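You operate a simulated robot arm through the tools that you are given. There is no shell and no other tool. Be economical: measure what you need, move in short steps, check, and stop when the job is done.

The job below is to be done with a simulated two-armed robot. You get a single attempt, and the scene is never put back.

JOB
Wind 2 turns on the tiny cream bobbin and put it in the bobbin tray.
Fine: on the small winder; wire switch on to wind, off before the bobbin comes out. Set down upright: what you pick out.

It is judged by the outcome, as a careful person would: the job done as asked, and still so three seconds after it is handed in. It fails if anything else is knocked over, pushed out of place, dropped, spilled or broken.

ROBOT AND FRAMES
Two 7-joint arms with fingered hands on one trunk, on a base that drives. Base frame: it is fixed to the floor where the robot stands at the start and does not move with it; the origin is under the middle of the robot, x ahead of it, y to its left, z up. Lengths are in m, angles in degrees, forces in N, time in s.
The left shoulder is at the start at [0.06, 0.166, 0.926], the right one opposite. With the tool pointing down near the work surface each hand reaches from about 0.36 to 0.86 m from the robot's upright axis, wherever it stands, measured 20 degrees to its own side. Places, roughly: inside of the bobbin tray [0.9, 0.1, 0.8]; seat of the silver turntable [0.6, 0, 0.8]; small winder knob [0.7, -0.1, 0.8]; wire switch [0.7, 0, 0.8]. Payload 5 kg a hand.
The tool frame of a hand sits at the grasp point between the pads (the TCP): z along the fingers, y along the line on which they close. The tips reach 0.032 m beyond it. The gripper opens to 0.16 m. The gripper's body begins 0.089 m behind the TCP. The gripper is a hand of 3 fingers: y runs from the thumb to the fingers, the wrist lies at [0, 0, -0.267] in the tool frame, and closing takes about 1.5 s.
Orientation is that of the tool frame in the base frame, as a unit quaternion [x, y, z, w]. With the fingers straight down and closing along the base's y, the tool's x points along the base's -x, its y along +y and its z along -z.

CONTROLS
- The arms move only by the tool drive_tool. It takes "left_plan", "right_plan" or both (then of equal length, played together; a hand with none holds still); each is a list of rows, each a list of 7 numbers: the turn, a rotation vector about the base's x, y, z in degrees, then the shift along the base's x, y, z in m, then the closure, from 0 (fully open) to 1 (shut). In form: [[ax, ay, az, dx, dy, dz, fingers], ...]. A call has 1 to 10 rows; each row shifts and turns the commanded pose from where the row before left it. A row lasts 0.2 s, in which the tool goes at most 0.05 m and 8.6 degrees; a call with a longer step from one row to the next is refused whole, and so is a gripper value outside its range. A pose out of reach is approached as far as the arm can. The call stops where the force on the tool passes 40 N (or 10 N more than at its start, if that is more) or the arm is blocked; 0.2 s more then pass. Each finger travels about 0.045 m/s and halts on what it meets, pressing with about 32 N; the grip force reading is that of the motor and also rises with nothing between the fingers. The clock runs only during rows and for 0.2 s after the last one: add rows that do not move to give the fingers time. The reply holds the time, the measured pose of the TCP, the force on the tool along the base axes, the opening and the grip force, in the units named above and with some noise, with the torque about the TCP (base axes, N m) and any sound that the robot's microphone picked up.
- Cameras (640 x 400 px; columns grow to the right, rows downward): "scene" is now at [0.0513, 0.0081, 1.5673]; the picture's right is [0.10, -1.00, 0.00], its down [-0.71, -0.07, -0.70] and it looks along [0.69, 0.07, -0.72] (base axes); focal length 292 px, centre (320, 200). "left" rides on the left gripper at [-0.065, -0.004, -0.116] in its tool frame; the picture's right is [0.06, -1.00, 0.00], its down [0.87, 0.05, -0.49] and it looks along [0.49, 0.03, 0.87] (tool axes); focal length 261 px, centre (320, 200). "right" rides on the right gripper at [0.065, -0.004, -0.116] in its tool frame; the picture's right is [0.06, 1.00, 0.00], its down [-0.87, 0.05, -0.49] and it looks along [-0.49, 0.03, 0.87] (tool axes); focal length 261 px, centre (320, 200).
- capture(camera): a new picture of that camera. The clock stands still meanwhile.
- slide_trunk(by): slides the trunk up (or, below 0, down) by that many m; the arms and the scene camera ride with it, the base frame stays. It gives what a move gives, with no picture.
- roll_base(legs): drives the robot by 1 to 6 legs, each [ahead, turn to the left] in m and degrees, along the robot's own axes; the way and the turn of a leg run together, so that a leg with both is an arc; at most 1.5 m and 180 degrees a leg. The arms and the cameras ride along, it lands a little off, and it stops where it bumps. It gives what a move gives.
- set_grasp(shape, hand): the hand has 3 fingers and takes this shape, open, in about a second: jaw (thumb against the fingers, like two jaws); tri (thumb and two fingers); tip (a fingertip pinch); poke (one finger out to press); point (the index stretched); flat (the hand flat); cup (the hand cupped); fist (a fist). The gripper value then closes the fingers along that shape, each until it touches; the sizes above hold for jaw. It gives what a move gives, with no picture.
- aim_head(pan, tilt): turns the head with the scene camera to pan (to the left, within 86 degrees either way) and tilt (down, from -29 to 69), counted from straight ahead of the robot. It gives what a move gives.
- pixel_to_xyz(camera, pixels): for up to 12 pixels [column, row] of the newest picture of that camera ("zoom" is the newest enlarged one), the place [x, y, z] in the base frame of the surface seen there, good to about 0.002 m. The clock stands still meanwhile.
- enlarge(camera, box): a new picture of the part [left, top, right, bottom] of that camera's present view, enlarged. The clock stands still meanwhile.
- hand_in(): hands the job in; it is judged then, once.

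Keep the steps short. Do not move on a guess: measure, check each grasp and each placing, and mend mistakes. In all there are 80 turns and 58 pictures (those below and enlarged ones count). Leave the grippers open and the arms clear of the work at the hand-in unless told otherwise, and finish with a single line.

The tools are called after "Request:" as name(argument=value, ...) on one line, values as JSON. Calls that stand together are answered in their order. drive_tool: Moves the arms, as the interface text tells. Its arguments: {"type":"object","properties":{"left_plan":{"type":"array","items":{"type":"array","items":{"type":"number"}}},"right_plan":{"type":"array","items":{"type":"array","items":{"type":"number"}}}},"required":[]} The other tools are called the same way: slide_trunk (by) slides the trunk up or down; set_grasp (shape, hand) gives the hand a shape; roll_base (legs) drives the base; aim_head (pan, tilt) turns the head that bears the scene camera; capture (camera) takes a picture; pixel_to_xyz (camera, pixels) gives the place of the surface under pixels of a picture; enlarge (camera, box) takes an enlarged picture of a part of a camera's view; hand_in () hands the job in.

At the start:

```text
time_s: 0.0
left_ee_pos: [0.584, 0.2843, 1.1474]
left_orientation: [-0.001, 1.0, 0.0, 0.0]
left_force: [0.3, 0.9, 0.2]
left_wrist_torque: [-0.02, -0.01, 0.01]
left_opening: 0.1597
left_gripper_force: 0.1
left_shape: jaw
right_ee_pos: [0.6505, -0.2324, 1.0929]
right_orientation: [-0.001, 1.0, -0.001, 0.0]
right_force: [0.3, 0.1, 0.3]
right_wrist_torque: [0.01, 0.01, 0.03]
right_opening: 0.1598
right_gripper_force: 0.1
right_shape: jaw
trunk travel left (down, up): [-0.475, 0.115]
robot x, y, heading: [0.0009, -0.0004, -0.0]
head pan, tilt: [5.5, 45.9]
```

scene: 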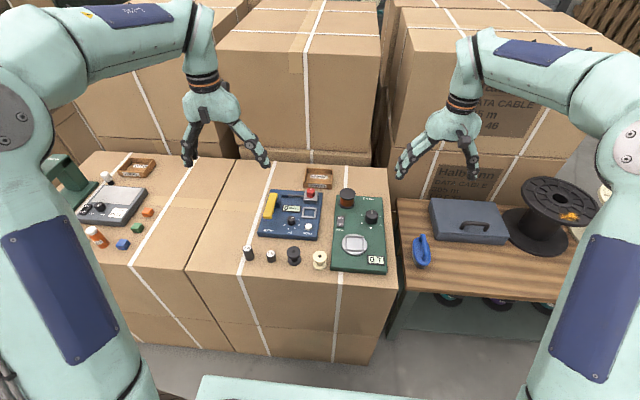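
right: 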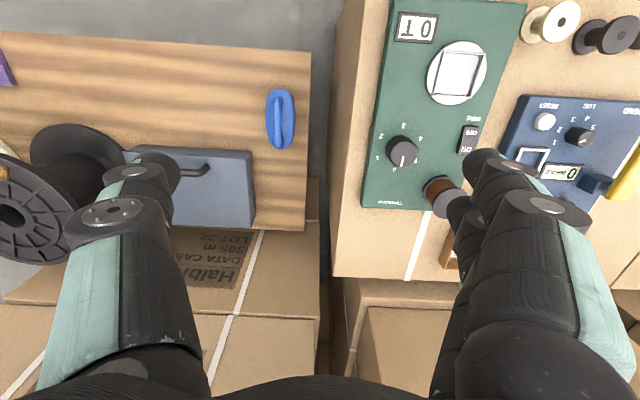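
left: 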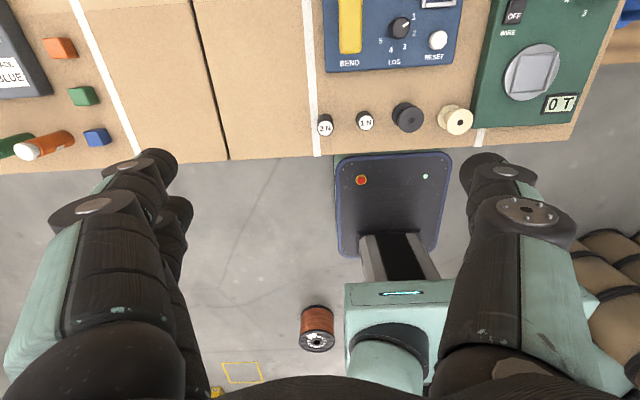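

I see the green winder with a turntable, a knob and a switch, with the cream bobbin near (320,260). First I'll enlarge those parts of the scene.

Request:
enlarge(camera="scene", box=[300, 160, 400, 280])

Request:
enlarge(camera="scene", box=[230, 160, 340, 280])

Request:
enlarge(camera="right", box=[350, 0, 640, 230])

```text
3.33 times, centred on (350, 220) of scene
```

zoom: 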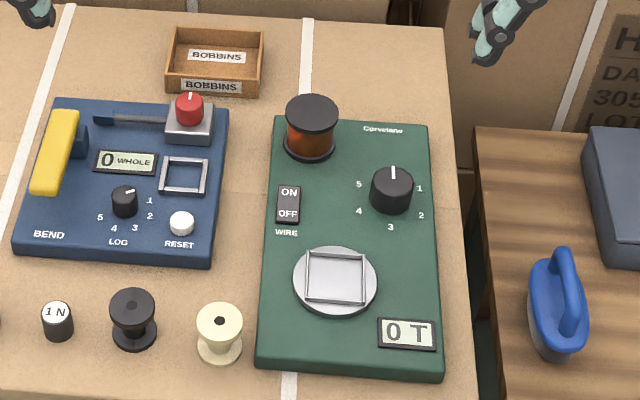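

```text
3.33 times, centred on (285, 220) of scene
```

zoom: 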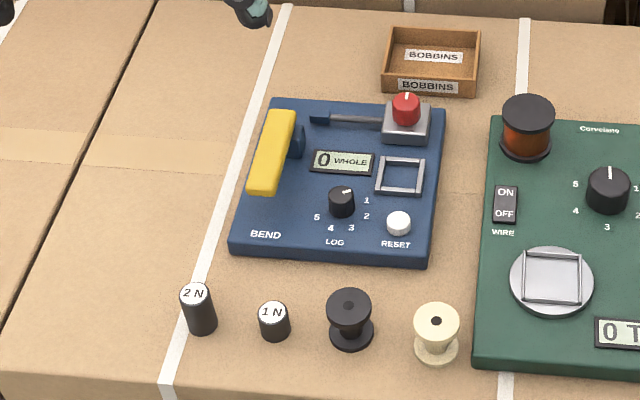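

```text
1.74 times, centred on (495, 115) of right
```

zoom: 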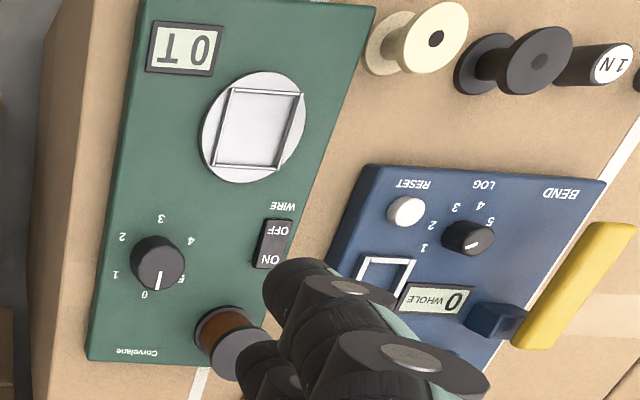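

I'll measure the winder parts and the bobbin on the newest zoom, which is from the right camera.

Request:
pixel_to_xyz(camera="zoom", pixels=[[436, 38], [461, 20], [400, 62], [253, 127], [225, 90], [303, 93], [213, 165], [284, 168], [157, 256], [276, 230], [270, 262], [128, 200]])

Request:
enlarge(camera="scene", box=[290, 160, 390, 280])

```text
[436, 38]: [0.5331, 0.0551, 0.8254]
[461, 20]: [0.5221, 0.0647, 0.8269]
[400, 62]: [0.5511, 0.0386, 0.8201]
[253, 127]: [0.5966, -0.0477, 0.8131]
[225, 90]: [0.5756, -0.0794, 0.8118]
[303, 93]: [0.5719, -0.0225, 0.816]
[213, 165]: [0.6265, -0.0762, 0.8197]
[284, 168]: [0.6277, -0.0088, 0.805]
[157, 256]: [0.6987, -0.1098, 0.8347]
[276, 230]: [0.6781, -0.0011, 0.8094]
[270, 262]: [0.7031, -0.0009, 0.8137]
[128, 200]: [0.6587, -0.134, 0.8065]
```

```text
3.33 times, centred on (340, 220) of scene
```

zoom: 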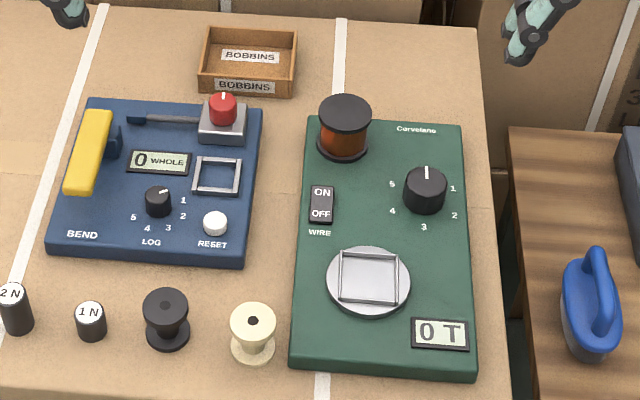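

Now the bobbin, tray and table heights from this zoom.

Request:
pixel_to_xyz(camera="zoom", pixels=[[253, 330], [232, 322], [275, 322], [253, 307], [253, 355], [290, 350], [248, 72], [205, 60], [296, 64], [166, 308], [426, 200], [345, 110]])

Request:
pixel_to_xyz(camera="zoom", pixels=[[322, 192], [322, 214], [369, 280], [342, 252], [398, 254], [340, 305], [398, 305], [328, 280], [409, 282], [245, 55], [230, 92], [320, 240]])

```text
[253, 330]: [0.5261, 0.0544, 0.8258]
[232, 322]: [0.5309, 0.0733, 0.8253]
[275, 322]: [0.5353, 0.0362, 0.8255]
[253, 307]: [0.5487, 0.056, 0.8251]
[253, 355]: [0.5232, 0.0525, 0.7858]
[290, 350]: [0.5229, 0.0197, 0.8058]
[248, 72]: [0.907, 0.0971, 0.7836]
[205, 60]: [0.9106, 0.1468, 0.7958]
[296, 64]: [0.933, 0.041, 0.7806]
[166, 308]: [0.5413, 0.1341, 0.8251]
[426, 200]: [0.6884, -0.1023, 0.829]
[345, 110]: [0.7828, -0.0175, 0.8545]
```

```text
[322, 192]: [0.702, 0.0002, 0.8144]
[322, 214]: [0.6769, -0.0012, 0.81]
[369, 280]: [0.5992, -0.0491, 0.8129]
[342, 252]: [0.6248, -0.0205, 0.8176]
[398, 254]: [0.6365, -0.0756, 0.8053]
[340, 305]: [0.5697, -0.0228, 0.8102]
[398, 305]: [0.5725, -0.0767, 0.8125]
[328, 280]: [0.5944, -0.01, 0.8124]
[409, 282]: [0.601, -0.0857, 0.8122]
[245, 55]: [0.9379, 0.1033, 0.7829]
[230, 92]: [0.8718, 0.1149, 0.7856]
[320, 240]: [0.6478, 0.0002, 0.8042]
```

Next I'll check the gap between the robot's base and the table front in the left picture, plus the table height and the blue device's edge.

Request:
pixel_to_xyz(camera="left", pixels=[[390, 158], [280, 153], [280, 175], [390, 210], [345, 240], [430, 125], [440, 70], [390, 70], [360, 100], [480, 110], [400, 320], [565, 130]])

Request:
pixel_to_xyz(camera="zoom", pixels=[[220, 275], [220, 262], [245, 245], [210, 310], [297, 320], [297, 350], [250, 385], [200, 45], [250, 92], [290, 95], [250, 30], [426, 170]])

```text
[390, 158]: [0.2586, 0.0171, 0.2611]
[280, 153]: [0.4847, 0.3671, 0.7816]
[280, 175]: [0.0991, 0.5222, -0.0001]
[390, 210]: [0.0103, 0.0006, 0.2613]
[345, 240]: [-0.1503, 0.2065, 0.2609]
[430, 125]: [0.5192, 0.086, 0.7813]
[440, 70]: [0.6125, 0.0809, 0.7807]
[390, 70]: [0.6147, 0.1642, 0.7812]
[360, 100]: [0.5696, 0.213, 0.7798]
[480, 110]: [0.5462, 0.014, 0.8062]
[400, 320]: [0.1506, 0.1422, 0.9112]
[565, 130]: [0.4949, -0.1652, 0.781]
```

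```text
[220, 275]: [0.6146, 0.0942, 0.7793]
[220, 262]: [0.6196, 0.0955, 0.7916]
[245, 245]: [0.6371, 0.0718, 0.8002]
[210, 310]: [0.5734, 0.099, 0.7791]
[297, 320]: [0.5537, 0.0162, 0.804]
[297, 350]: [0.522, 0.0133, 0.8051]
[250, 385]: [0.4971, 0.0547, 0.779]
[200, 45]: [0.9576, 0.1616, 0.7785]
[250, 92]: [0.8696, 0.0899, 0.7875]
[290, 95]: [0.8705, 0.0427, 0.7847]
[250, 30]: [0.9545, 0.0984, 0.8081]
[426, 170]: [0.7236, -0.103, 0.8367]
```

The base front is at x≈0.26 and the table front at 0.485, so there is room to drive. The tray at x≈0.91 is otherwise too far, so I'll drive ahead 0.11 m.

Request:
roll_base(legs=[[0.11, 0]])

```text
time_s: 1.2
left_ee_pos: [0.6935, 0.2833, 1.145]
left_orientation: [-0.001, 1.0, 0.0, 0.0]
left_force: [0.5, -1.4, -0.7]
left_wrist_torque: [0.01, 0.05, -0.06]
left_opening: 0.1597
left_gripper_force: 0.0
left_shape: jaw
right_ee_pos: [0.76, -0.2329, 1.09]
right_orientation: [0.001, 1.0, 0.0, -0.001]
right_force: [1.1, 0.0, -0.1]
right_wrist_torque: [0.0, 0.08, 0.01]
right_opening: 0.1601
right_gripper_force: 0.0
right_shape: jaw
trunk travel left (down, up): [-0.475, 0.115]
robot x, y, heading: [0.1103, 0.0025, -0.2]
head pan, tilt: [5.5, 45.9]
```

The drive went well. I'll bring the left hand above the cream bobbin while turning it 90°, so it closes along x (front and back of the bobbin are clear, the sides are tight).

Request:
drive_tool(left_plan=[[0, 0, 8.2, -0.0145, -0.0208, -0.016, 0.4], [0, 0, 8.2, -0.0145, -0.0208, -0.016, 0.4], [0, 0, 8.2, -0.0145, -0.0208, -0.016, 0.4], [0, 0, 8.2, -0.0145, -0.0208, -0.016, 0.4], [0, 0, 8.2, -0.0145, -0.0208, -0.016, 0.4], [0, 0, 8.2, -0.0145, -0.0208, -0.016, 0.4], [0, 0, 8.2, -0.0145, -0.0208, -0.016, 0.4], [0, 0, 8.2, -0.0145, -0.0208, -0.016, 0.4], [0, 0, 8.2, -0.0145, -0.0208, -0.016, 0.4], [0, 0, 8.2, -0.0145, -0.0208, -0.016, 0.4]])

```text
time_s: 3.4
left_ee_pos: [0.5459, 0.0802, 0.9831]
left_orientation: [-0.659, 0.752, -0.001, -0.004]
left_force: [-1.0, -5.8, 2.4]
left_wrist_torque: [0.66, -0.25, 0.03]
left_opening: 0.0964
left_gripper_force: 0.1
left_shape: jaw
right_ee_pos: [0.7593, -0.2318, 1.0916]
right_orientation: [0.0, 1.0, 0.0, -0.001]
right_force: [0.4, 1.0, -0.2]
right_wrist_torque: [-0.1, 0.1, 0.01]
right_opening: 0.1598
right_gripper_force: 0.1
right_shape: jaw
trunk travel left (down, up): [-0.475, 0.115]
robot x, y, heading: [0.1088, 0.002, 0.2]
head pan, tilt: [5.5, 45.9]
```

The turn worked. I'll finish the rotation, centre over the bobbin and come down to z≈0.91, then look.

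Request:
drive_tool(left_plan=[[0, 0, 7.5, -0.013, -0.023, -0.035, 0.4], [0, 0, 0, 0, 0, -0.035, 0.4], [0, 0, 0, 0, 0, 0, 0.4]])

Request:
capture(camera="left")

Request:
capture(camera="scene")

```text
time_s: 4.2
left_ee_pos: [0.5329, 0.0531, 0.9141]
left_orientation: [-0.704, 0.71, 0.0, 0.0]
left_force: [-0.5, -0.7, -0.9]
left_wrist_torque: [0.03, 0.01, -0.01]
left_opening: 0.0963
left_gripper_force: 0.2
left_shape: jaw
right_ee_pos: [0.7594, -0.2325, 1.0925]
right_orientation: [0.001, 1.0, 0.0, 0.0]
right_force: [-0.8, -0.2, 0.5]
right_wrist_torque: [0.02, -0.04, 0.02]
right_opening: 0.1598
right_gripper_force: 0.0
right_shape: jaw
trunk travel left (down, up): [-0.475, 0.115]
robot x, y, heading: [0.109, -0.0015, 0.2]
head pan, tilt: [5.5, 45.9]
```

```text
50 pictures are left
```

left: 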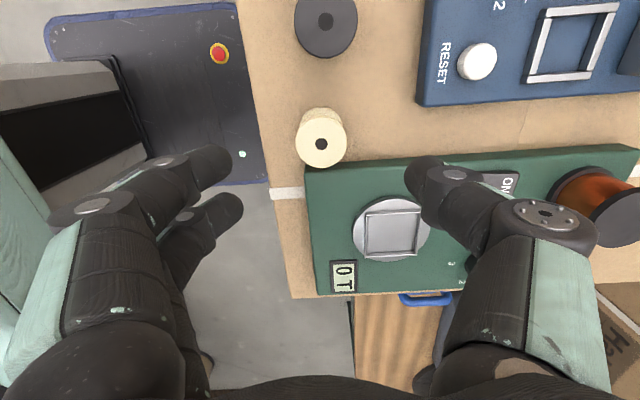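

```text
49 pictures are left
```

scene: 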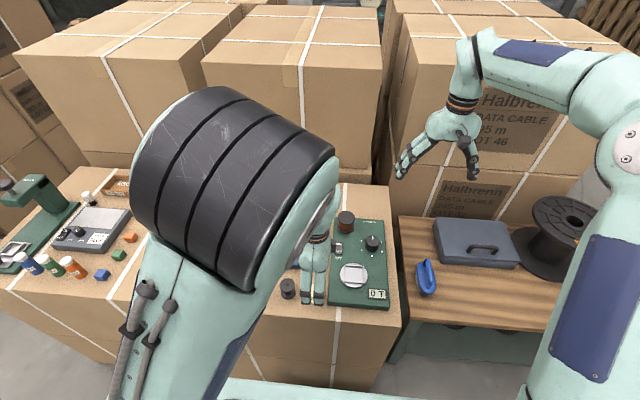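

The bobbin hole is at (320,145), exactly where a centred bobbin should be at this height. I'll lower to z≈0.822 with the fingers straddling it in x.

Request:
drive_tool(left_plan=[[0, 0, 0, 0, 0.001, -0.04, 0.4], [0, 0, 0, 0, 0, -0.04, 0.4], [0, 0, 0, 0, 0, -0.012, 0.4], [0, 0, 0, 0, 0, 0, 0.4]])

Request:
capture(camera="left")

```text
time_s: 5.2
left_ee_pos: [0.535, 0.0541, 0.824]
left_orientation: [-0.704, 0.71, -0.001, 0.0]
left_force: [0.0, -0.9, 0.0]
left_wrist_torque: [-0.04, -0.02, -0.05]
left_opening: 0.0965
left_gripper_force: 0.0
left_shape: jaw
right_ee_pos: [0.7596, -0.2324, 1.0917]
right_orientation: [0.0, 1.0, 0.0, 0.0]
right_force: [-0.2, 0.3, -0.1]
right_wrist_torque: [0.0, 0.0, 0.01]
right_opening: 0.1602
right_gripper_force: 0.1
right_shape: jaw
trunk travel left (down, up): [-0.475, 0.115]
robot x, y, heading: [0.1107, -0.0014, 0.1]
head pan, tilt: [5.5, 45.9]
```

```text
48 pictures are left
```

left: 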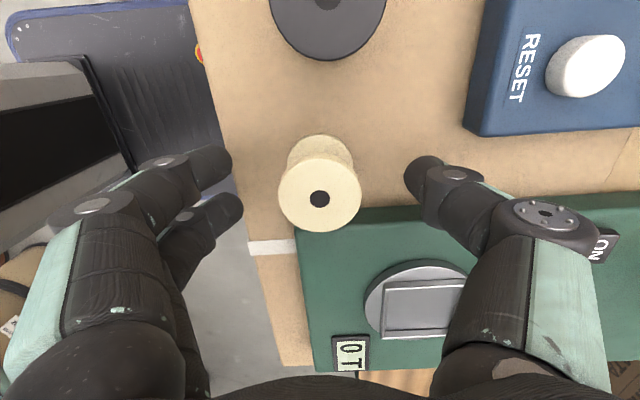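

Centred at (320,198). I'll close the fingers.

Request:
drive_tool(left_plan=[[0, 0, 0, 0, 0, 0, 0.6], [0, 0, 0, 0, 0, 0, 0.7], [0, 0, 0, 0, 0, 0, 0.8], [0, 0, 0, 0, 0, 0, 0.85], [0, 0, 0, 0, 0, 0, 0.85], [0, 0, 0, 0, 0, 0, 0.85]])

Request:
capture(camera="left")

```text
time_s: 6.6
left_ee_pos: [0.5342, 0.0534, 0.8242]
left_orientation: [-0.704, 0.71, 0.0, -0.001]
left_force: [0.2, 0.7, 0.4]
left_wrist_torque: [0.02, 0.0, 0.03]
left_opening: 0.0244
left_gripper_force: 0.1
left_shape: jaw
right_ee_pos: [0.76, -0.233, 1.092]
right_orientation: [0.0, 1.0, 0.0, -0.001]
right_force: [0.1, -0.4, -0.7]
right_wrist_torque: [-0.03, -0.01, 0.02]
right_opening: 0.1599
right_gripper_force: 0.0
right_shape: jaw
trunk travel left (down, up): [-0.475, 0.115]
robot x, y, heading: [0.1094, 0.0015, -0.2]
head pan, tilt: [5.5, 45.9]
```

```text
47 pictures are left
```

left: 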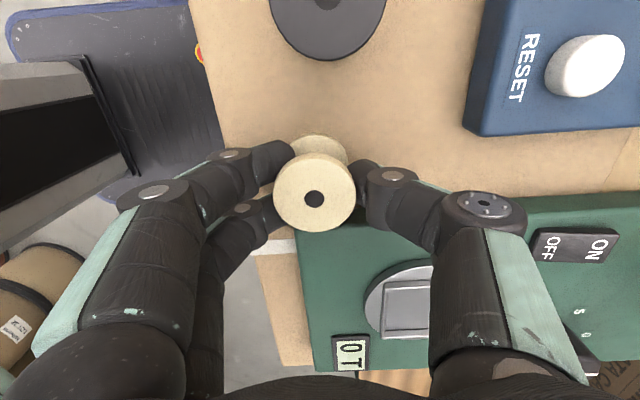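

The fingers are around the waist at 0.024 m but not pressing yet. I'll close further.

Request:
drive_tool(left_plan=[[0, 0, 0, 0, 0, 0, 0.95], [0, 0, 0, 0, 0, 0, 1], [0, 0, 0, 0, 0, 0, 1], [0, 0, 0, 0, 0, 0, 1]])

Request:
capture(camera="left")

```text
time_s: 7.6
left_ee_pos: [0.535, 0.0529, 0.8238]
left_orientation: [-0.704, 0.71, 0.001, 0.0]
left_force: [-0.1, -1.4, -0.2]
left_wrist_torque: [0.01, -0.03, -0.03]
left_opening: 0.0118
left_gripper_force: 31.8
left_shape: jaw
right_ee_pos: [0.761, -0.2328, 1.0911]
right_orientation: [0.0, 1.0, 0.001, 0.0]
right_force: [-0.1, 0.2, -0.3]
right_wrist_torque: [-0.03, 0.02, -0.01]
right_opening: 0.16
right_gripper_force: 0.0
right_shape: jaw
trunk travel left (down, up): [-0.475, 0.115]
robot x, y, heading: [0.1079, 0.0004, 0.1]
head pan, tilt: [5.5, 45.9]
```

```text
46 pictures are left
```

left: 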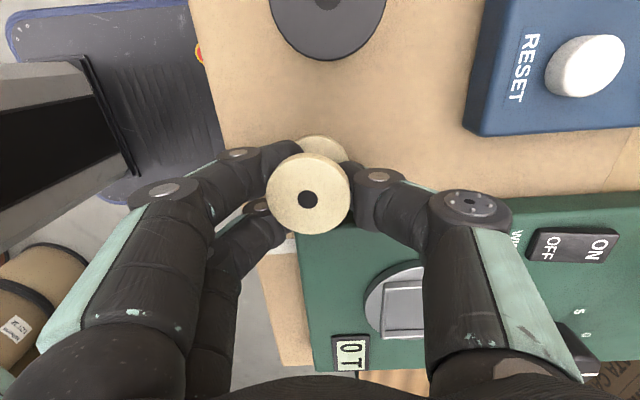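

Firm grip (31.8 N) on the waist, with the bobbin about 6 mm toward -x of the TCP. Lifting 6 cm and checking.

Request:
drive_tool(left_plan=[[0, 0, 0, 0, 0, 0.02, 1], [0, 0, 0, 0, 0, 0.04, 1], [0, 0, 0, 0, 0, 0.03, 1], [0, 0, 0, 0, 0, 0, 1]])

Request:
capture(camera="left")

Request:
enlarge(camera="scene", box=[250, 180, 410, 320])

```text
time_s: 8.6
left_ee_pos: [0.5339, 0.0519, 0.914]
left_orientation: [-0.704, 0.71, 0.0, 0.0]
left_force: [-0.7, -0.5, -0.4]
left_wrist_torque: [0.01, 0.02, 0.01]
left_opening: 0.012
left_gripper_force: 32.1
left_shape: jaw
right_ee_pos: [0.7584, -0.2325, 1.0914]
right_orientation: [0.0, 1.0, 0.0, 0.0]
right_force: [-0.7, 0.1, 0.9]
right_wrist_torque: [-0.01, 0.01, -0.01]
right_opening: 0.1603
right_gripper_force: 0.0
right_shape: jaw
trunk travel left (down, up): [-0.475, 0.115]
robot x, y, heading: [0.111, 0.0021, -0.0]
head pan, tilt: [5.5, 45.9]
```

```text
45 pictures are left
```

left: 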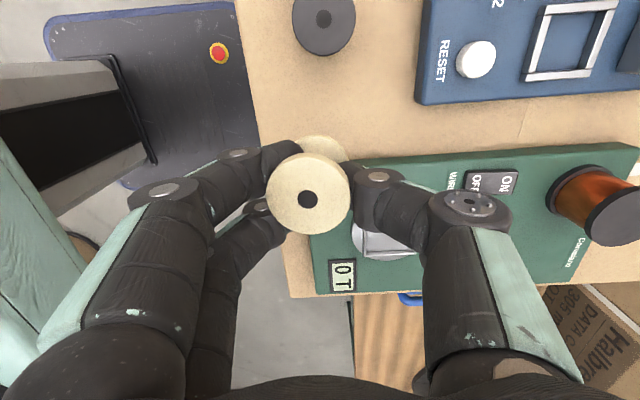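

```text
2.86 times, centred on (330, 250) of scene
```

zoom: 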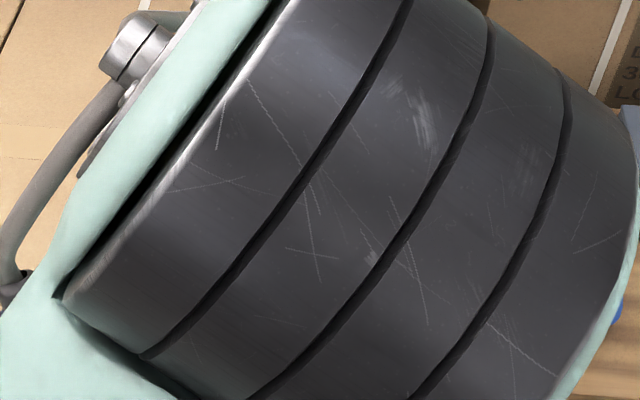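

The bobbin is held and lifted. I'll measure where it sits in the hand, using points on its top rim and the seat frame.

Request:
pixel_to_xyz(camera="left", pixels=[[270, 190], [345, 190], [308, 157], [308, 232], [285, 220], [330, 220], [324, 147], [385, 250], [400, 255], [365, 250]])

```text
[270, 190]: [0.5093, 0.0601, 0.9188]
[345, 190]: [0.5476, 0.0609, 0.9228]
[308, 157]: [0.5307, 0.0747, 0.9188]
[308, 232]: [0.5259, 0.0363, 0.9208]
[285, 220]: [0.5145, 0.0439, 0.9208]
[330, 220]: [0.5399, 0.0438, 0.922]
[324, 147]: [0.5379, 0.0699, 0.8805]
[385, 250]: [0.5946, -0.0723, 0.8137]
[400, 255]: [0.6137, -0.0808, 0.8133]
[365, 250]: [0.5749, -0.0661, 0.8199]
```

The bobbin centre is about (-5.5, +3.5) mm from the TCP. I'll carry it over the seat at (0.599,-0.048), staying high, then check.

Request:
drive_tool(left_plan=[[0, 0, 0, 0.018, -0.026, 0, 1], [0, 0, 0, 0.018, -0.026, 0, 1], [0, 0, 0, 0.018, -0.026, 0, 1], [0, 0, 0, 0.0165, -0.0255, 0, 1], [0, 0, 0, 0, 0, -0.02, 1], [0, 0, 0, 0, 0, 0, 1]])

Request:
capture(camera="left")

Request:
capture(camera="right")

```text
time_s: 10.0
left_ee_pos: [0.6061, -0.0502, 0.8927]
left_orientation: [-0.704, 0.71, 0.001, 0.0]
left_force: [-0.2, 0.9, -0.2]
left_wrist_torque: [0.0, 0.02, 0.01]
left_opening: 0.0119
left_gripper_force: 32.1
left_shape: jaw
right_ee_pos: [0.7599, -0.2338, 1.0922]
right_orientation: [0.0, 1.0, 0.0, -0.001]
right_force: [-0.2, -0.3, 1.0]
right_wrist_torque: [-0.02, 0.03, -0.02]
right_opening: 0.1599
right_gripper_force: 0.0
right_shape: jaw
trunk travel left (down, up): [-0.475, 0.115]
robot x, y, heading: [0.1111, -0.0003, -0.2]
head pan, tilt: [5.5, 45.9]
```

```text
43 pictures are left
```

left: 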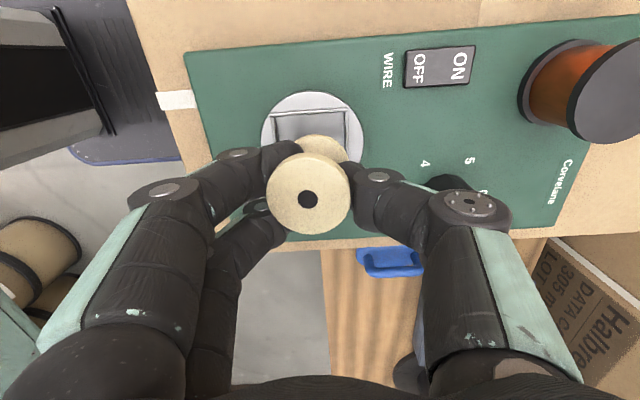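

```text
42 pictures are left
```

right: 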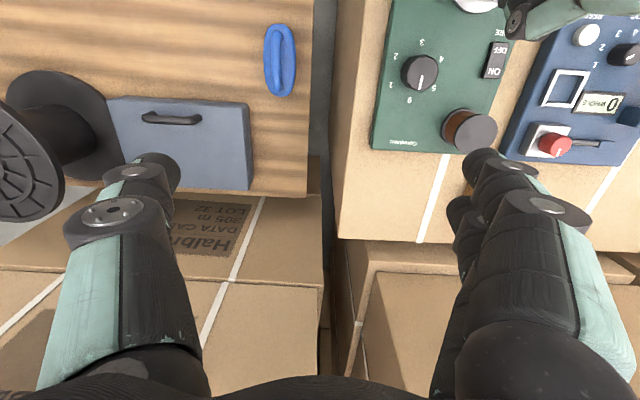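

I'll measure the frame's visible edges and the bobbin rims in this closer view.

Request:
pixel_to_xyz(camera="left", pixels=[[278, 113], [342, 112], [275, 135], [347, 140], [310, 113], [262, 130], [363, 130], [272, 190], [345, 190], [308, 157], [308, 232], [324, 147]])

Request:
enlarge(camera="left", box=[240, 80, 400, 240])

```text
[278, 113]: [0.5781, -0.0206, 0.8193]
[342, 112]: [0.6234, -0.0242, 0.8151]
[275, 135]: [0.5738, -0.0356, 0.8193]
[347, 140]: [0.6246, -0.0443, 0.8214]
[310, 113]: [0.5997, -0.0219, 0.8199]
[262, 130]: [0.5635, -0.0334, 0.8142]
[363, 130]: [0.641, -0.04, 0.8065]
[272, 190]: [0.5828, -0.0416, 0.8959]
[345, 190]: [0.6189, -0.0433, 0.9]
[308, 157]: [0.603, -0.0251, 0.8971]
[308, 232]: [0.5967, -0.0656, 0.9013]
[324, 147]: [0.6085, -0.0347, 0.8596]
```

```text
2.50 times, centred on (320, 160) of left
```

zoom: 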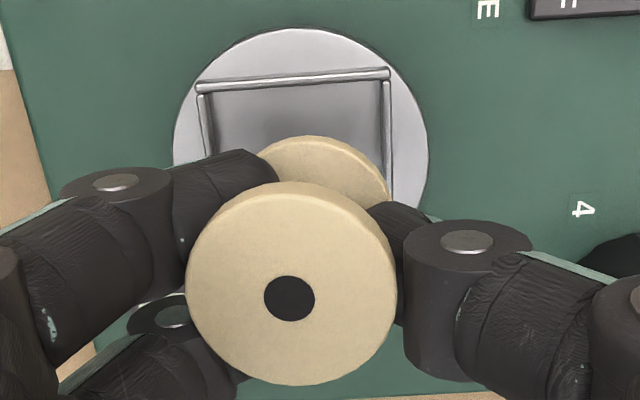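

The seat frame centre is about (0.599,-0.0475). The bobbin is tilted by about 5–6° in the grip, with +x and -y sides higher, so I'll turn the hand to level it and measure again.

Request:
drive_tool(left_plan=[[4, 5.5, 0, 0, 0, 0, 1], [0, 0, 0, 0, 0, 0, 1], [0, 0, 0, 0, 0, 0, 1]])

Request:
enlarge(camera="left", box=[240, 100, 400, 240])

```text
time_s: 10.8
left_ee_pos: [0.6062, -0.0501, 0.893]
left_orientation: [-0.703, 0.709, 0.058, -0.01]
left_force: [0.0, 0.7, -0.5]
left_wrist_torque: [-0.01, 0.0, -0.05]
left_opening: 0.0118
left_gripper_force: 31.6
left_shape: jaw
right_ee_pos: [0.7602, -0.2327, 1.0918]
right_orientation: [0.0, 1.0, 0.0, 0.0]
right_force: [-0.9, 0.8, 0.7]
right_wrist_torque: [-0.02, -0.03, -0.02]
right_opening: 0.1599
right_gripper_force: 0.0
right_shape: jaw
trunk travel left (down, up): [-0.475, 0.115]
robot x, y, heading: [0.1079, 0.0011, -0.3]
head pan, tilt: [5.5, 45.9]
```

```text
2.86 times, centred on (320, 170) of left
```

zoom: 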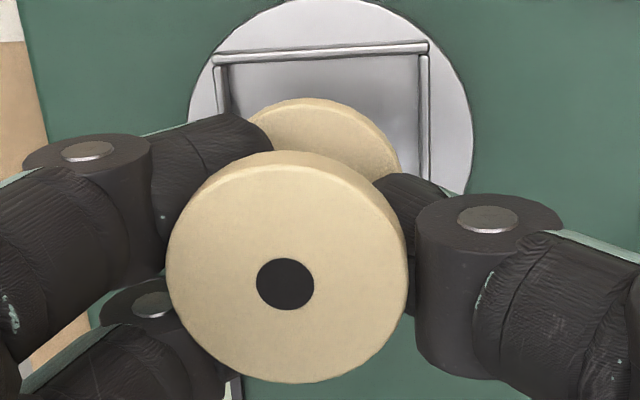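

Request:
pixel_to_xyz(camera="zoom", pixels=[[185, 255], [390, 255], [285, 190], [285, 370], [205, 330], [360, 330], [220, 220], [350, 205], [320, 105], [390, 160], [215, 100], [424, 120]])

Request:
pixel_to_xyz(camera="zoom", pixels=[[180, 285], [395, 285], [285, 180], [285, 375], [230, 345], [340, 345], [250, 230], [330, 230], [300, 56], [370, 51], [217, 80], [425, 160]])

```text
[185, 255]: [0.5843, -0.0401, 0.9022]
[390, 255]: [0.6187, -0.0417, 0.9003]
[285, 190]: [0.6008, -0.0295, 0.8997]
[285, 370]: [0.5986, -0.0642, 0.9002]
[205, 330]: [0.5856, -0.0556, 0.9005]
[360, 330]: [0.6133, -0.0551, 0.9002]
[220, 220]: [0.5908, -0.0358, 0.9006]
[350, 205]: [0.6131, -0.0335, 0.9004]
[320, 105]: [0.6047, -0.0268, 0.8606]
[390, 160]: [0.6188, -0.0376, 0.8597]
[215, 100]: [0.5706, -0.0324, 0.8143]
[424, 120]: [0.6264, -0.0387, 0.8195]
```

```text
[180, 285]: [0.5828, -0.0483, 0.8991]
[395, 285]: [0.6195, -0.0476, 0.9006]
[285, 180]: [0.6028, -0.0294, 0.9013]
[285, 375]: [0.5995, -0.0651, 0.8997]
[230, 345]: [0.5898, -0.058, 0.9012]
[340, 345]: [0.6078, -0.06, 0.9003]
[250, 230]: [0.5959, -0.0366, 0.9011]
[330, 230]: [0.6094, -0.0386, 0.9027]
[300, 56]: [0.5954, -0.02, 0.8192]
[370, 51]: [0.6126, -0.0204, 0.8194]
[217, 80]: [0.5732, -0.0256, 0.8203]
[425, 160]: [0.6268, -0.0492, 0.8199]
```

The bobbin is now level, with its top at z 0.9005 everywhere, centre (0.601,-0.0465). The seat centre is (0.600,-0.047). I'll lower it gently by 38 mm and look.

Request:
drive_tool(left_plan=[[0, 0, 0, -0.001, -0.0005, -0.02, 1], [0, 0, 0, 0, 0, -0.012, 1], [0, 0, 0, 0, 0, -0.006, 1], [0, 0, 0, 0, 0, 0, 1]])

Request:
enlarge(camera="left", box=[240, 100, 400, 240])

```text
time_s: 11.8
left_ee_pos: [0.6052, -0.0515, 0.8561]
left_orientation: [-0.703, 0.709, 0.058, -0.01]
left_force: [-0.2, 0.2, -1.0]
left_wrist_torque: [-0.01, 0.01, 0.0]
left_opening: 0.0119
left_gripper_force: 31.7
left_shape: jaw
right_ee_pos: [0.7592, -0.2329, 1.0918]
right_orientation: [0.0, 1.0, 0.0, 0.0]
right_force: [-0.3, 0.0, -0.9]
right_wrist_torque: [0.0, -0.01, 0.02]
right_opening: 0.1598
right_gripper_force: 0.1
right_shape: jaw
trunk travel left (down, up): [-0.475, 0.115]
robot x, y, heading: [0.1108, 0.002, -0.4]
head pan, tilt: [5.5, 45.9]
```

```text
2.86 times, centred on (320, 170) of left
```

zoom: 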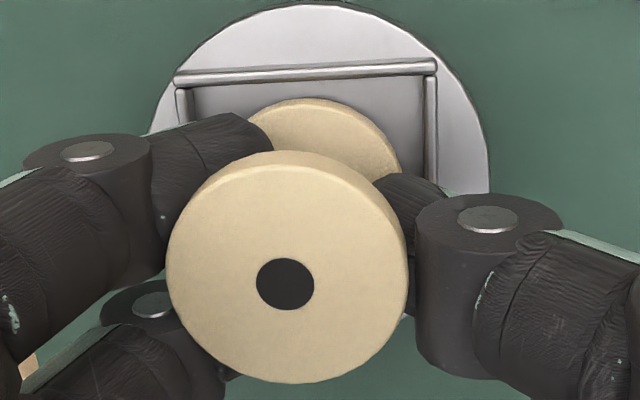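

Flange inside the frame, slightly right of centre by about 2 mm. I'll shift -1.5 mm in x and lower 4 mm more, in small steps.

Request:
drive_tool(left_plan=[[0, 0, 0, -0.0015, 0, -0.002, 1], [0, 0, 0, 0, 0, -0.001, 1], [0, 0, 0, 0, 0, -0.001, 1], [0, 0, 0, 0, 0, 0, 1]])

Request:
enlarge(camera="left", box=[240, 100, 400, 240])

```text
time_s: 12.8
left_ee_pos: [0.6029, -0.0503, 0.8534]
left_orientation: [-0.703, 0.709, 0.057, -0.009]
left_force: [0.5, 0.3, 5.3]
left_wrist_torque: [-0.03, -0.08, 0.02]
left_opening: 0.0117
left_gripper_force: 32.3
left_shape: jaw
right_ee_pos: [0.7589, -0.2334, 1.0925]
right_orientation: [0.0, 1.0, 0.0, 0.0]
right_force: [0.0, -0.1, -0.6]
right_wrist_torque: [0.01, -0.03, -0.01]
right_opening: 0.1601
right_gripper_force: 0.1
right_shape: jaw
trunk travel left (down, up): [-0.475, 0.115]
robot x, y, heading: [0.1085, -0.0023, -0.2]
head pan, tilt: [5.5, 45.9]
```

```text
2.86 times, centred on (320, 170) of left
```

zoom: 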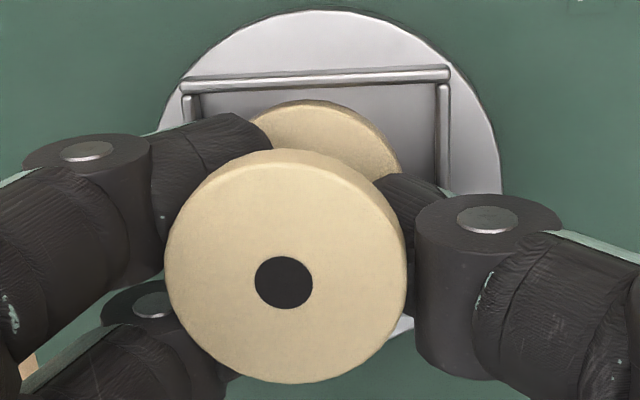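

Upward force is 5 N, so it is on the seat. I'll open the fingers to about 0.09 m and check.

Request:
drive_tool(left_plan=[[0, 0, 0, 0, 0, 0, 0.88], [0, 0, 0, 0, 0, 0, 0.8], [0, 0, 0, 0, 0, 0, 0.7], [0, 0, 0, 0, 0, 0, 0.55], [0, 0, 0, 0, 0, 0, 0.4], [0, 0, 0, 0, 0, 0, 0.4], [0, 0, 0, 0, 0, 0, 0.4]])

Request:
capture(camera="left")

```text
time_s: 14.4
left_ee_pos: [0.6024, -0.0506, 0.8518]
left_orientation: [-0.702, 0.71, 0.058, -0.01]
left_force: [0.2, 0.6, 0.1]
left_wrist_torque: [0.0, 0.03, 0.0]
left_opening: 0.0953
left_gripper_force: 0.0
left_shape: jaw
right_ee_pos: [0.7598, -0.2331, 1.0912]
right_orientation: [0.0, 1.0, 0.0, 0.0]
right_force: [0.0, -0.4, 0.2]
right_wrist_torque: [0.0, 0.0, -0.01]
right_opening: 0.16
right_gripper_force: 0.0
right_shape: jaw
trunk travel left (down, up): [-0.475, 0.115]
robot x, y, heading: [0.109, 0.001, -0.2]
head pan, tilt: [5.5, 45.9]
```

```text
37 pictures are left
```

left: 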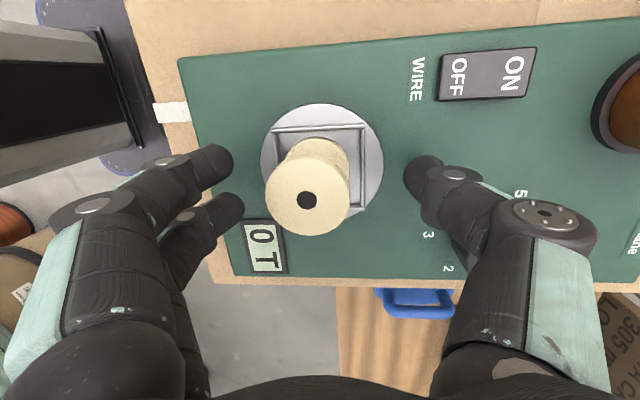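

Bobbin stands in the frame. I'll raise the left hand straight up, level it and move it out to the left.

Request:
drive_tool(left_plan=[[0, 0, 0, 0, 0, 0.04, 0.4], [0, 0, 0, 0, 0, 0.045, 0.4], [0, 0, 0, 0, 0, 0.045, 0.4], [-4, -5.5, 0, 0, 0.04, 0.02, 0.4], [0, 0, 0, 0, 0.05, 0, 0.4], [0, 0, 0, 0, 0.05, 0, 0.4], [0, 0, 0, 0, 0.05, 0, 0.4], [0, 0, 0, 0, 0.05, 0, 0.4], [0, 0, 0, 0, 0.05, 0, 0.4], [0, 0, 0, 0, 0, 0, 0.4]])

Request:
capture(camera="scene")

```text
time_s: 16.6
left_ee_pos: [0.6016, 0.2382, 1.0018]
left_orientation: [-0.703, 0.711, -0.001, -0.001]
left_force: [0.1, 0.9, 0.1]
left_wrist_torque: [-0.01, -0.01, 0.0]
left_opening: 0.0954
left_gripper_force: 0.1
left_shape: jaw
right_ee_pos: [0.7583, -0.2323, 1.0919]
right_orientation: [0.001, 1.0, 0.0, 0.0]
right_force: [-0.1, -1.0, 0.3]
right_wrist_torque: [0.01, 0.0, -0.02]
right_opening: 0.1598
right_gripper_force: 0.0
right_shape: jaw
trunk travel left (down, up): [-0.475, 0.115]
robot x, y, heading: [0.1086, 0.0003, -0.1]
head pan, tilt: [5.5, 45.9]
```

```text
36 pictures are left
```

scene: 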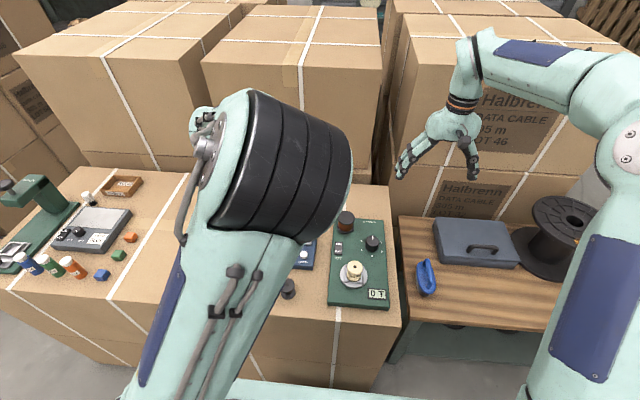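

Now the knob. I'll zoom to measure it and the switch.

Request:
enlarge(camera="scene", box=[325, 205, 395, 310])

```text
3.81 times, centred on (360, 258) of scene
```

zoom: 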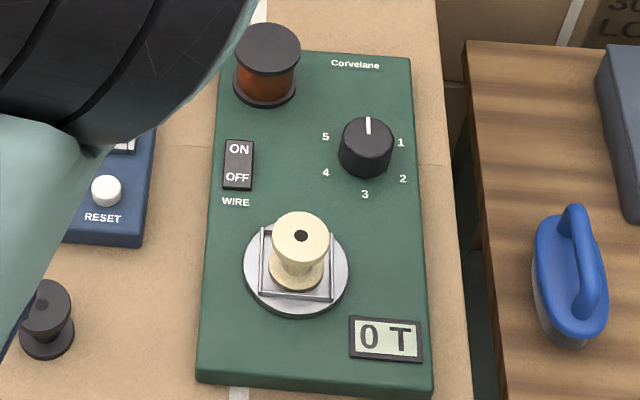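

Request:
pixel_to_xyz(camera="zoom", pixels=[[368, 120], [368, 136], [368, 152], [343, 138], [391, 138], [368, 172], [365, 182], [238, 150], [238, 177], [300, 236], [281, 235], [326, 235]])

```text
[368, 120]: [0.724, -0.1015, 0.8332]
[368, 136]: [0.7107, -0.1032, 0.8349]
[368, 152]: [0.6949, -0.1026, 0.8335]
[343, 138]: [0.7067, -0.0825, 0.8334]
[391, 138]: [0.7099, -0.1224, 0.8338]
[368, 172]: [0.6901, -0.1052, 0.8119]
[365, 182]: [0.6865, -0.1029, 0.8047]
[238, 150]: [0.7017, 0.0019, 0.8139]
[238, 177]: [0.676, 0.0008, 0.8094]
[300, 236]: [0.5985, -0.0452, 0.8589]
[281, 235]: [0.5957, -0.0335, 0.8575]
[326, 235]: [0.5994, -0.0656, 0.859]
```

Knob centre ≈ (0.707,-0.1025), about 4 cm across, top at 0.834, pointer at 0 (straight away); dial marks are 60° apart clockwise. I'll bring the right hand above it, pre-turned +32° so the -120° turn stays in range.

Request:
drive_tool(right_plan=[[0, 0, 8, -0.0106, 0.0261, -0.0282, 0.5], [0, 0, 8, -0.0106, 0.0261, -0.0282, 0.5], [0, 0, 8, -0.0106, 0.0261, -0.0282, 0.5], [0, 0, 8, -0.0106, 0.0261, -0.0282, 0.5], [0, 0, 0, -0.0106, 0.0261, -0.0282, 0.5], [0, 0, 0, 0, 0, -0.03, 0.5], [0, 0, 0, 0, 0, 0, 0.5]])

Request:
capture(camera="right")

```text
time_s: 18.2
left_ee_pos: [0.602, 0.2394, 1.0015]
left_orientation: [-0.704, 0.71, 0.0, -0.001]
left_force: [0.2, -0.4, -0.4]
left_wrist_torque: [-0.01, 0.01, 0.01]
left_opening: 0.0954
left_gripper_force: 0.1
left_shape: jaw
right_ee_pos: [0.7053, -0.1033, 0.9192]
right_orientation: [-0.275, 0.961, 0.0, 0.0]
right_force: [0.8, -0.3, -0.1]
right_wrist_torque: [0.0, -0.02, 0.01]
right_opening: 0.0804
right_gripper_force: 0.1
right_shape: jaw
trunk travel left (down, up): [-0.475, 0.115]
robot x, y, heading: [0.1092, 0.0021, 0.4]
head pan, tilt: [5.5, 45.9]
```

```text
34 pictures are left
```

right: 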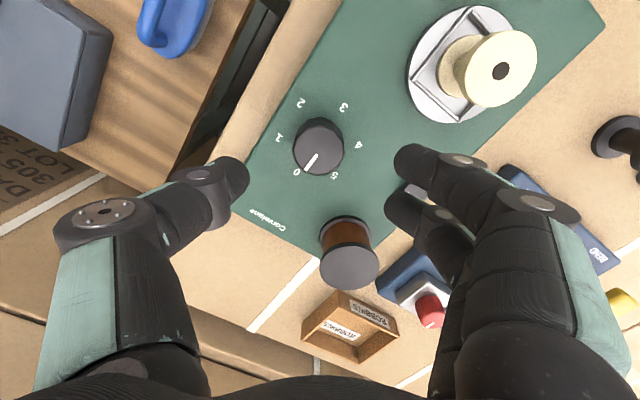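

Knob is centred at (319,146) as expected. Lowering to TCP z≈0.846, which puts the tips about 9 mm above the panel.

Request:
drive_tool(right_plan=[[0, 0, 0, 0.0012, 0.0005, -0.04, 0.5], [0, 0, 0, 0, 0, -0.025, 0.5], [0, 0, 0, 0, 0, -0.008, 0.5], [0, 0, 0, 0, 0, 0, 0.5]])

Request:
capture(camera="right")

```text
time_s: 19.2
left_ee_pos: [0.6034, 0.2384, 1.0013]
left_orientation: [-0.705, 0.71, 0.0, 0.0]
left_force: [0.2, -0.9, 0.0]
left_wrist_torque: [0.0, 0.05, -0.02]
left_opening: 0.0953
left_gripper_force: 0.1
left_shape: jaw
right_ee_pos: [0.7073, -0.102, 0.8472]
right_orientation: [-0.275, 0.961, 0.0, 0.0]
right_force: [-0.5, 0.9, -0.4]
right_wrist_torque: [0.0, -0.02, 0.0]
right_opening: 0.0805
right_gripper_force: 0.1
right_shape: jaw
trunk travel left (down, up): [-0.475, 0.115]
robot x, y, heading: [0.109, 0.0007, -0.0]
head pan, tilt: [5.5, 45.9]
```

```text
33 pictures are left
```

right: 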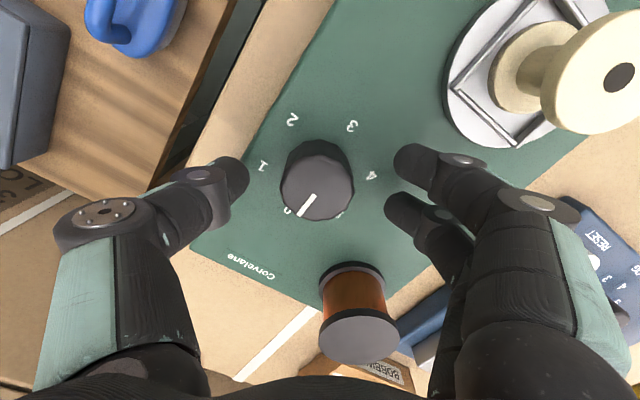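

Still centred. I'll close on the knob.

Request:
drive_tool(right_plan=[[0, 0, 0, 0, 0, 0, 0.65], [0, 0, 0, 0, 0, 0, 0.75], [0, 0, 0, 0, 0, 0, 0.85], [0, 0, 0, 0, 0, 0, 0.9], [0, 0, 0, 0, 0, 0, 0.9]])

Request:
capture(camera="right")

```text
time_s: 20.4
left_ee_pos: [0.6022, 0.2382, 1.0015]
left_orientation: [-0.703, 0.711, 0.001, -0.001]
left_force: [-0.9, -0.3, 0.3]
left_wrist_torque: [-0.02, -0.02, -0.04]
left_opening: 0.0956
left_gripper_force: 0.0
left_shape: jaw
right_ee_pos: [0.7076, -0.103, 0.8477]
right_orientation: [-0.274, 0.962, 0.001, 0.0]
right_force: [-0.1, -0.9, -1.7]
right_wrist_torque: [-0.07, -0.03, -0.02]
right_opening: 0.03
right_gripper_force: 32.1
right_shape: jaw
trunk travel left (down, up): [-0.475, 0.115]
robot x, y, heading: [0.1105, -0.0017, 0.2]
head pan, tilt: [5.5, 45.9]
```

```text
32 pictures are left
```

right: 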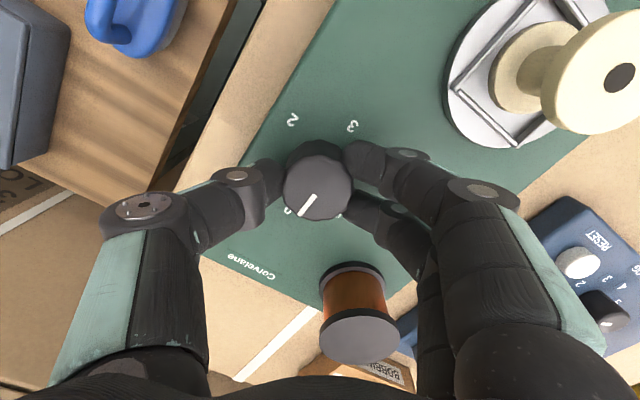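

Good grip. I'll turn clockwise 60° first and look.

Request:
drive_tool(right_plan=[[0, 0, -7.5, 0, 0, 0, 0.9], [0, 0, -7.5, 0, 0, 0, 0.9], [0, 0, -7.5, 0, 0, 0, 0.9], [0, 0, -7.5, 0, 0, 0, 0.9], [0, 0, -7.5, 0, 0, 0, 0.9], [0, 0, -7.5, 0, 0, 0, 0.9], [0, 0, -7.5, 0, 0, 0, 0.9], [0, 0, -7.5, 0, 0, 0, 0.9], [0, 0, 0, 0, 0, 0, 0.9]])

Request:
capture(camera="right")

```text
time_s: 22.4
left_ee_pos: [0.6031, 0.2393, 1.0007]
left_orientation: [-0.704, 0.71, 0.001, -0.001]
left_force: [0.5, -0.1, -1.4]
left_wrist_torque: [-0.02, -0.01, 0.01]
left_opening: 0.0957
left_gripper_force: 0.1
left_shape: jaw
right_ee_pos: [0.7069, -0.1014, 0.848]
right_orientation: [0.242, 0.97, 0.0, 0.0]
right_force: [6.4, 3.3, -8.4]
right_wrist_torque: [0.18, -0.15, -0.02]
right_opening: 0.0294
right_gripper_force: 32.2
right_shape: jaw
trunk travel left (down, up): [-0.475, 0.115]
robot x, y, heading: [0.1089, -0.001, -0.0]
head pan, tilt: [5.5, 45.9]
```

```text
31 pictures are left
```

right: 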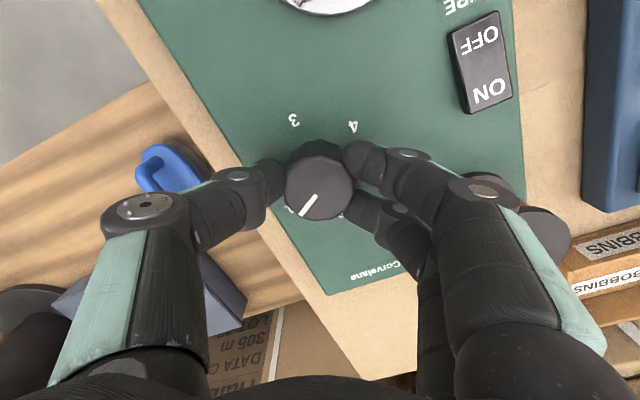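

The pointer turned with the hand and the forces are small. Another 60° clockwise.

Request:
drive_tool(right_plan=[[0, 0, -7.5, 0, 0, 0, 0.9], [0, 0, -7.5, 0, 0, 0, 0.9], [0, 0, -7.5, 0, 0, 0, 0.9], [0, 0, -7.5, 0, 0, 0, 0.9], [0, 0, -7.5, 0, 0, 0, 0.9], [0, 0, -7.5, 0, 0, 0, 0.9], [0, 0, -7.5, 0, 0, 0, 0.9], [0, 0, -7.5, 0, 0, 0, 0.9], [0, 0, 0, 0, 0, 0, 0.9]])

Request:
capture(camera="right")

```text
time_s: 24.4
left_ee_pos: [0.6022, 0.2389, 1.0012]
left_orientation: [-0.704, 0.71, 0.001, -0.001]
left_force: [0.4, 0.0, -0.2]
left_wrist_torque: [-0.02, -0.05, -0.01]
left_opening: 0.0955
left_gripper_force: 0.0
left_shape: jaw
right_ee_pos: [0.708, -0.1002, 0.848]
right_orientation: [0.696, 0.718, 0.0, 0.001]
right_force: [11.2, 5.2, -2.1]
right_wrist_torque: [0.09, -0.46, 0.02]
right_opening: 0.0291
right_gripper_force: 32.4
right_shape: jaw
trunk travel left (down, up): [-0.475, 0.115]
robot x, y, heading: [0.1107, 0.0012, 0.3]
head pan, tilt: [5.5, 45.9]
```

```text
30 pictures are left
```

right: 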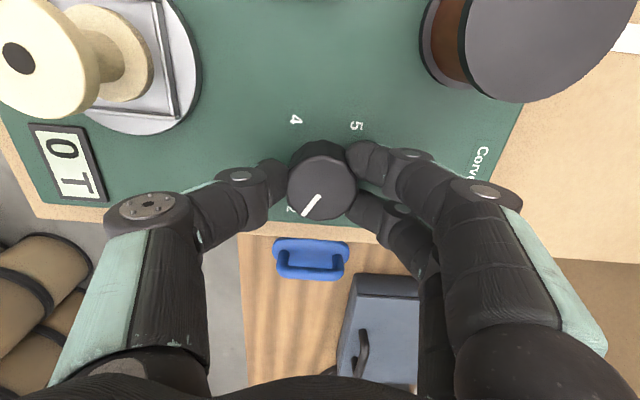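

The pointer now appears to point at "2" (290,212). I'll open, raise and check with the scene camera.

Request:
drive_tool(right_plan=[[0, 0, 0, 0, 0, 0, 0.75], [0, 0, 0, 0, 0, 0, 0.6], [0, 0, 0, 0, 0, 0, 0.5], [0, 0, 0, 0, 0, 0, 0.5], [0, 0, 0, 0, 0, 0.04, 0.5], [0, 0, 0, 0, 0, 0.045, 0.5], [0, 0, 0, 0, 0, 0.03, 0.5], [0, 0, 0, 0, 0, 0, 0.5]])

Request:
capture(camera="right")

```text
time_s: 26.2
left_ee_pos: [0.6019, 0.2392, 1.0012]
left_orientation: [-0.704, 0.71, 0.0, 0.001]
left_force: [0.3, -0.5, -0.3]
left_wrist_torque: [0.01, 0.0, 0.04]
left_opening: 0.0953
left_gripper_force: 0.1
left_shape: jaw
right_ee_pos: [0.7097, -0.1027, 0.9609]
right_orientation: [0.694, 0.72, 0.0, 0.0]
right_force: [-0.3, 0.6, -0.3]
right_wrist_torque: [0.02, 0.01, 0.02]
right_opening: 0.0797
right_gripper_force: 0.1
right_shape: jaw
trunk travel left (down, up): [-0.475, 0.115]
robot x, y, heading: [0.1083, 0.0034, -0.4]
head pan, tilt: [5.5, 45.9]
```

```text
29 pictures are left
```

right: 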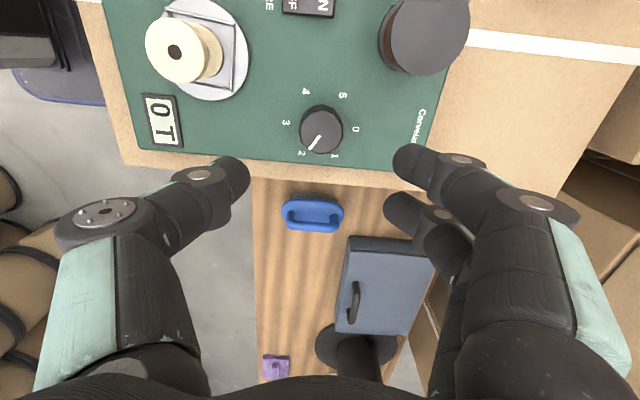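

Zoom to confirm the pointer is on the 2.

Request:
enlarge(camera="right", box=[265, 80, 385, 170])

```text
4.44 times, centred on (325, 125) of right
```

zoom: 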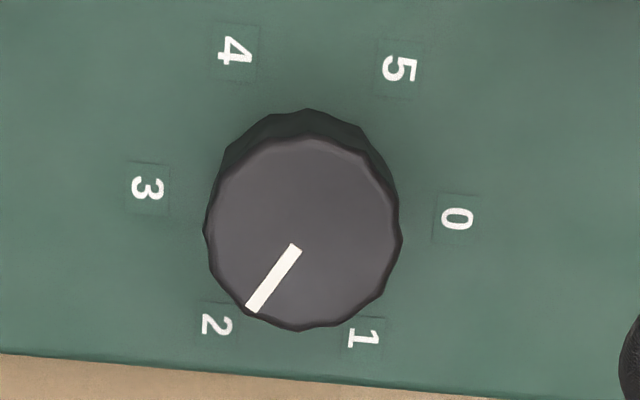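

Pointer is on 2. Now the switch: I'll give the right hand the poke shape here, well above the panel, and look at it.

Request:
set_grasp(hand="right", shape="poke")

Request:
capture(camera="right")

```text
time_s: 27.1
left_ee_pos: [0.6024, 0.2385, 1.001]
left_orientation: [-0.704, 0.71, 0.0, 0.001]
left_force: [0.4, -0.2, -0.7]
left_wrist_torque: [0.01, 0.0, 0.0]
left_opening: 0.0955
left_gripper_force: 0.0
left_shape: jaw
right_ee_pos: [0.7086, -0.103, 0.9597]
right_orientation: [0.695, 0.719, 0.0, -0.001]
right_force: [0.5, -0.4, 0.0]
right_wrist_torque: [-0.04, 0.03, -0.05]
right_opening: 0.0001
right_gripper_force: 0.0
right_shape: poke
trunk travel left (down, up): [-0.475, 0.115]
robot x, y, heading: [0.104, 0.001, -0.1]
head pan, tilt: [5.5, 45.9]
```

```text
27 pictures are left
```

right: 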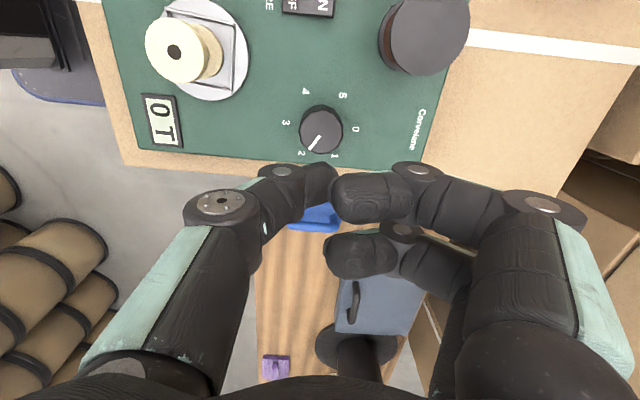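

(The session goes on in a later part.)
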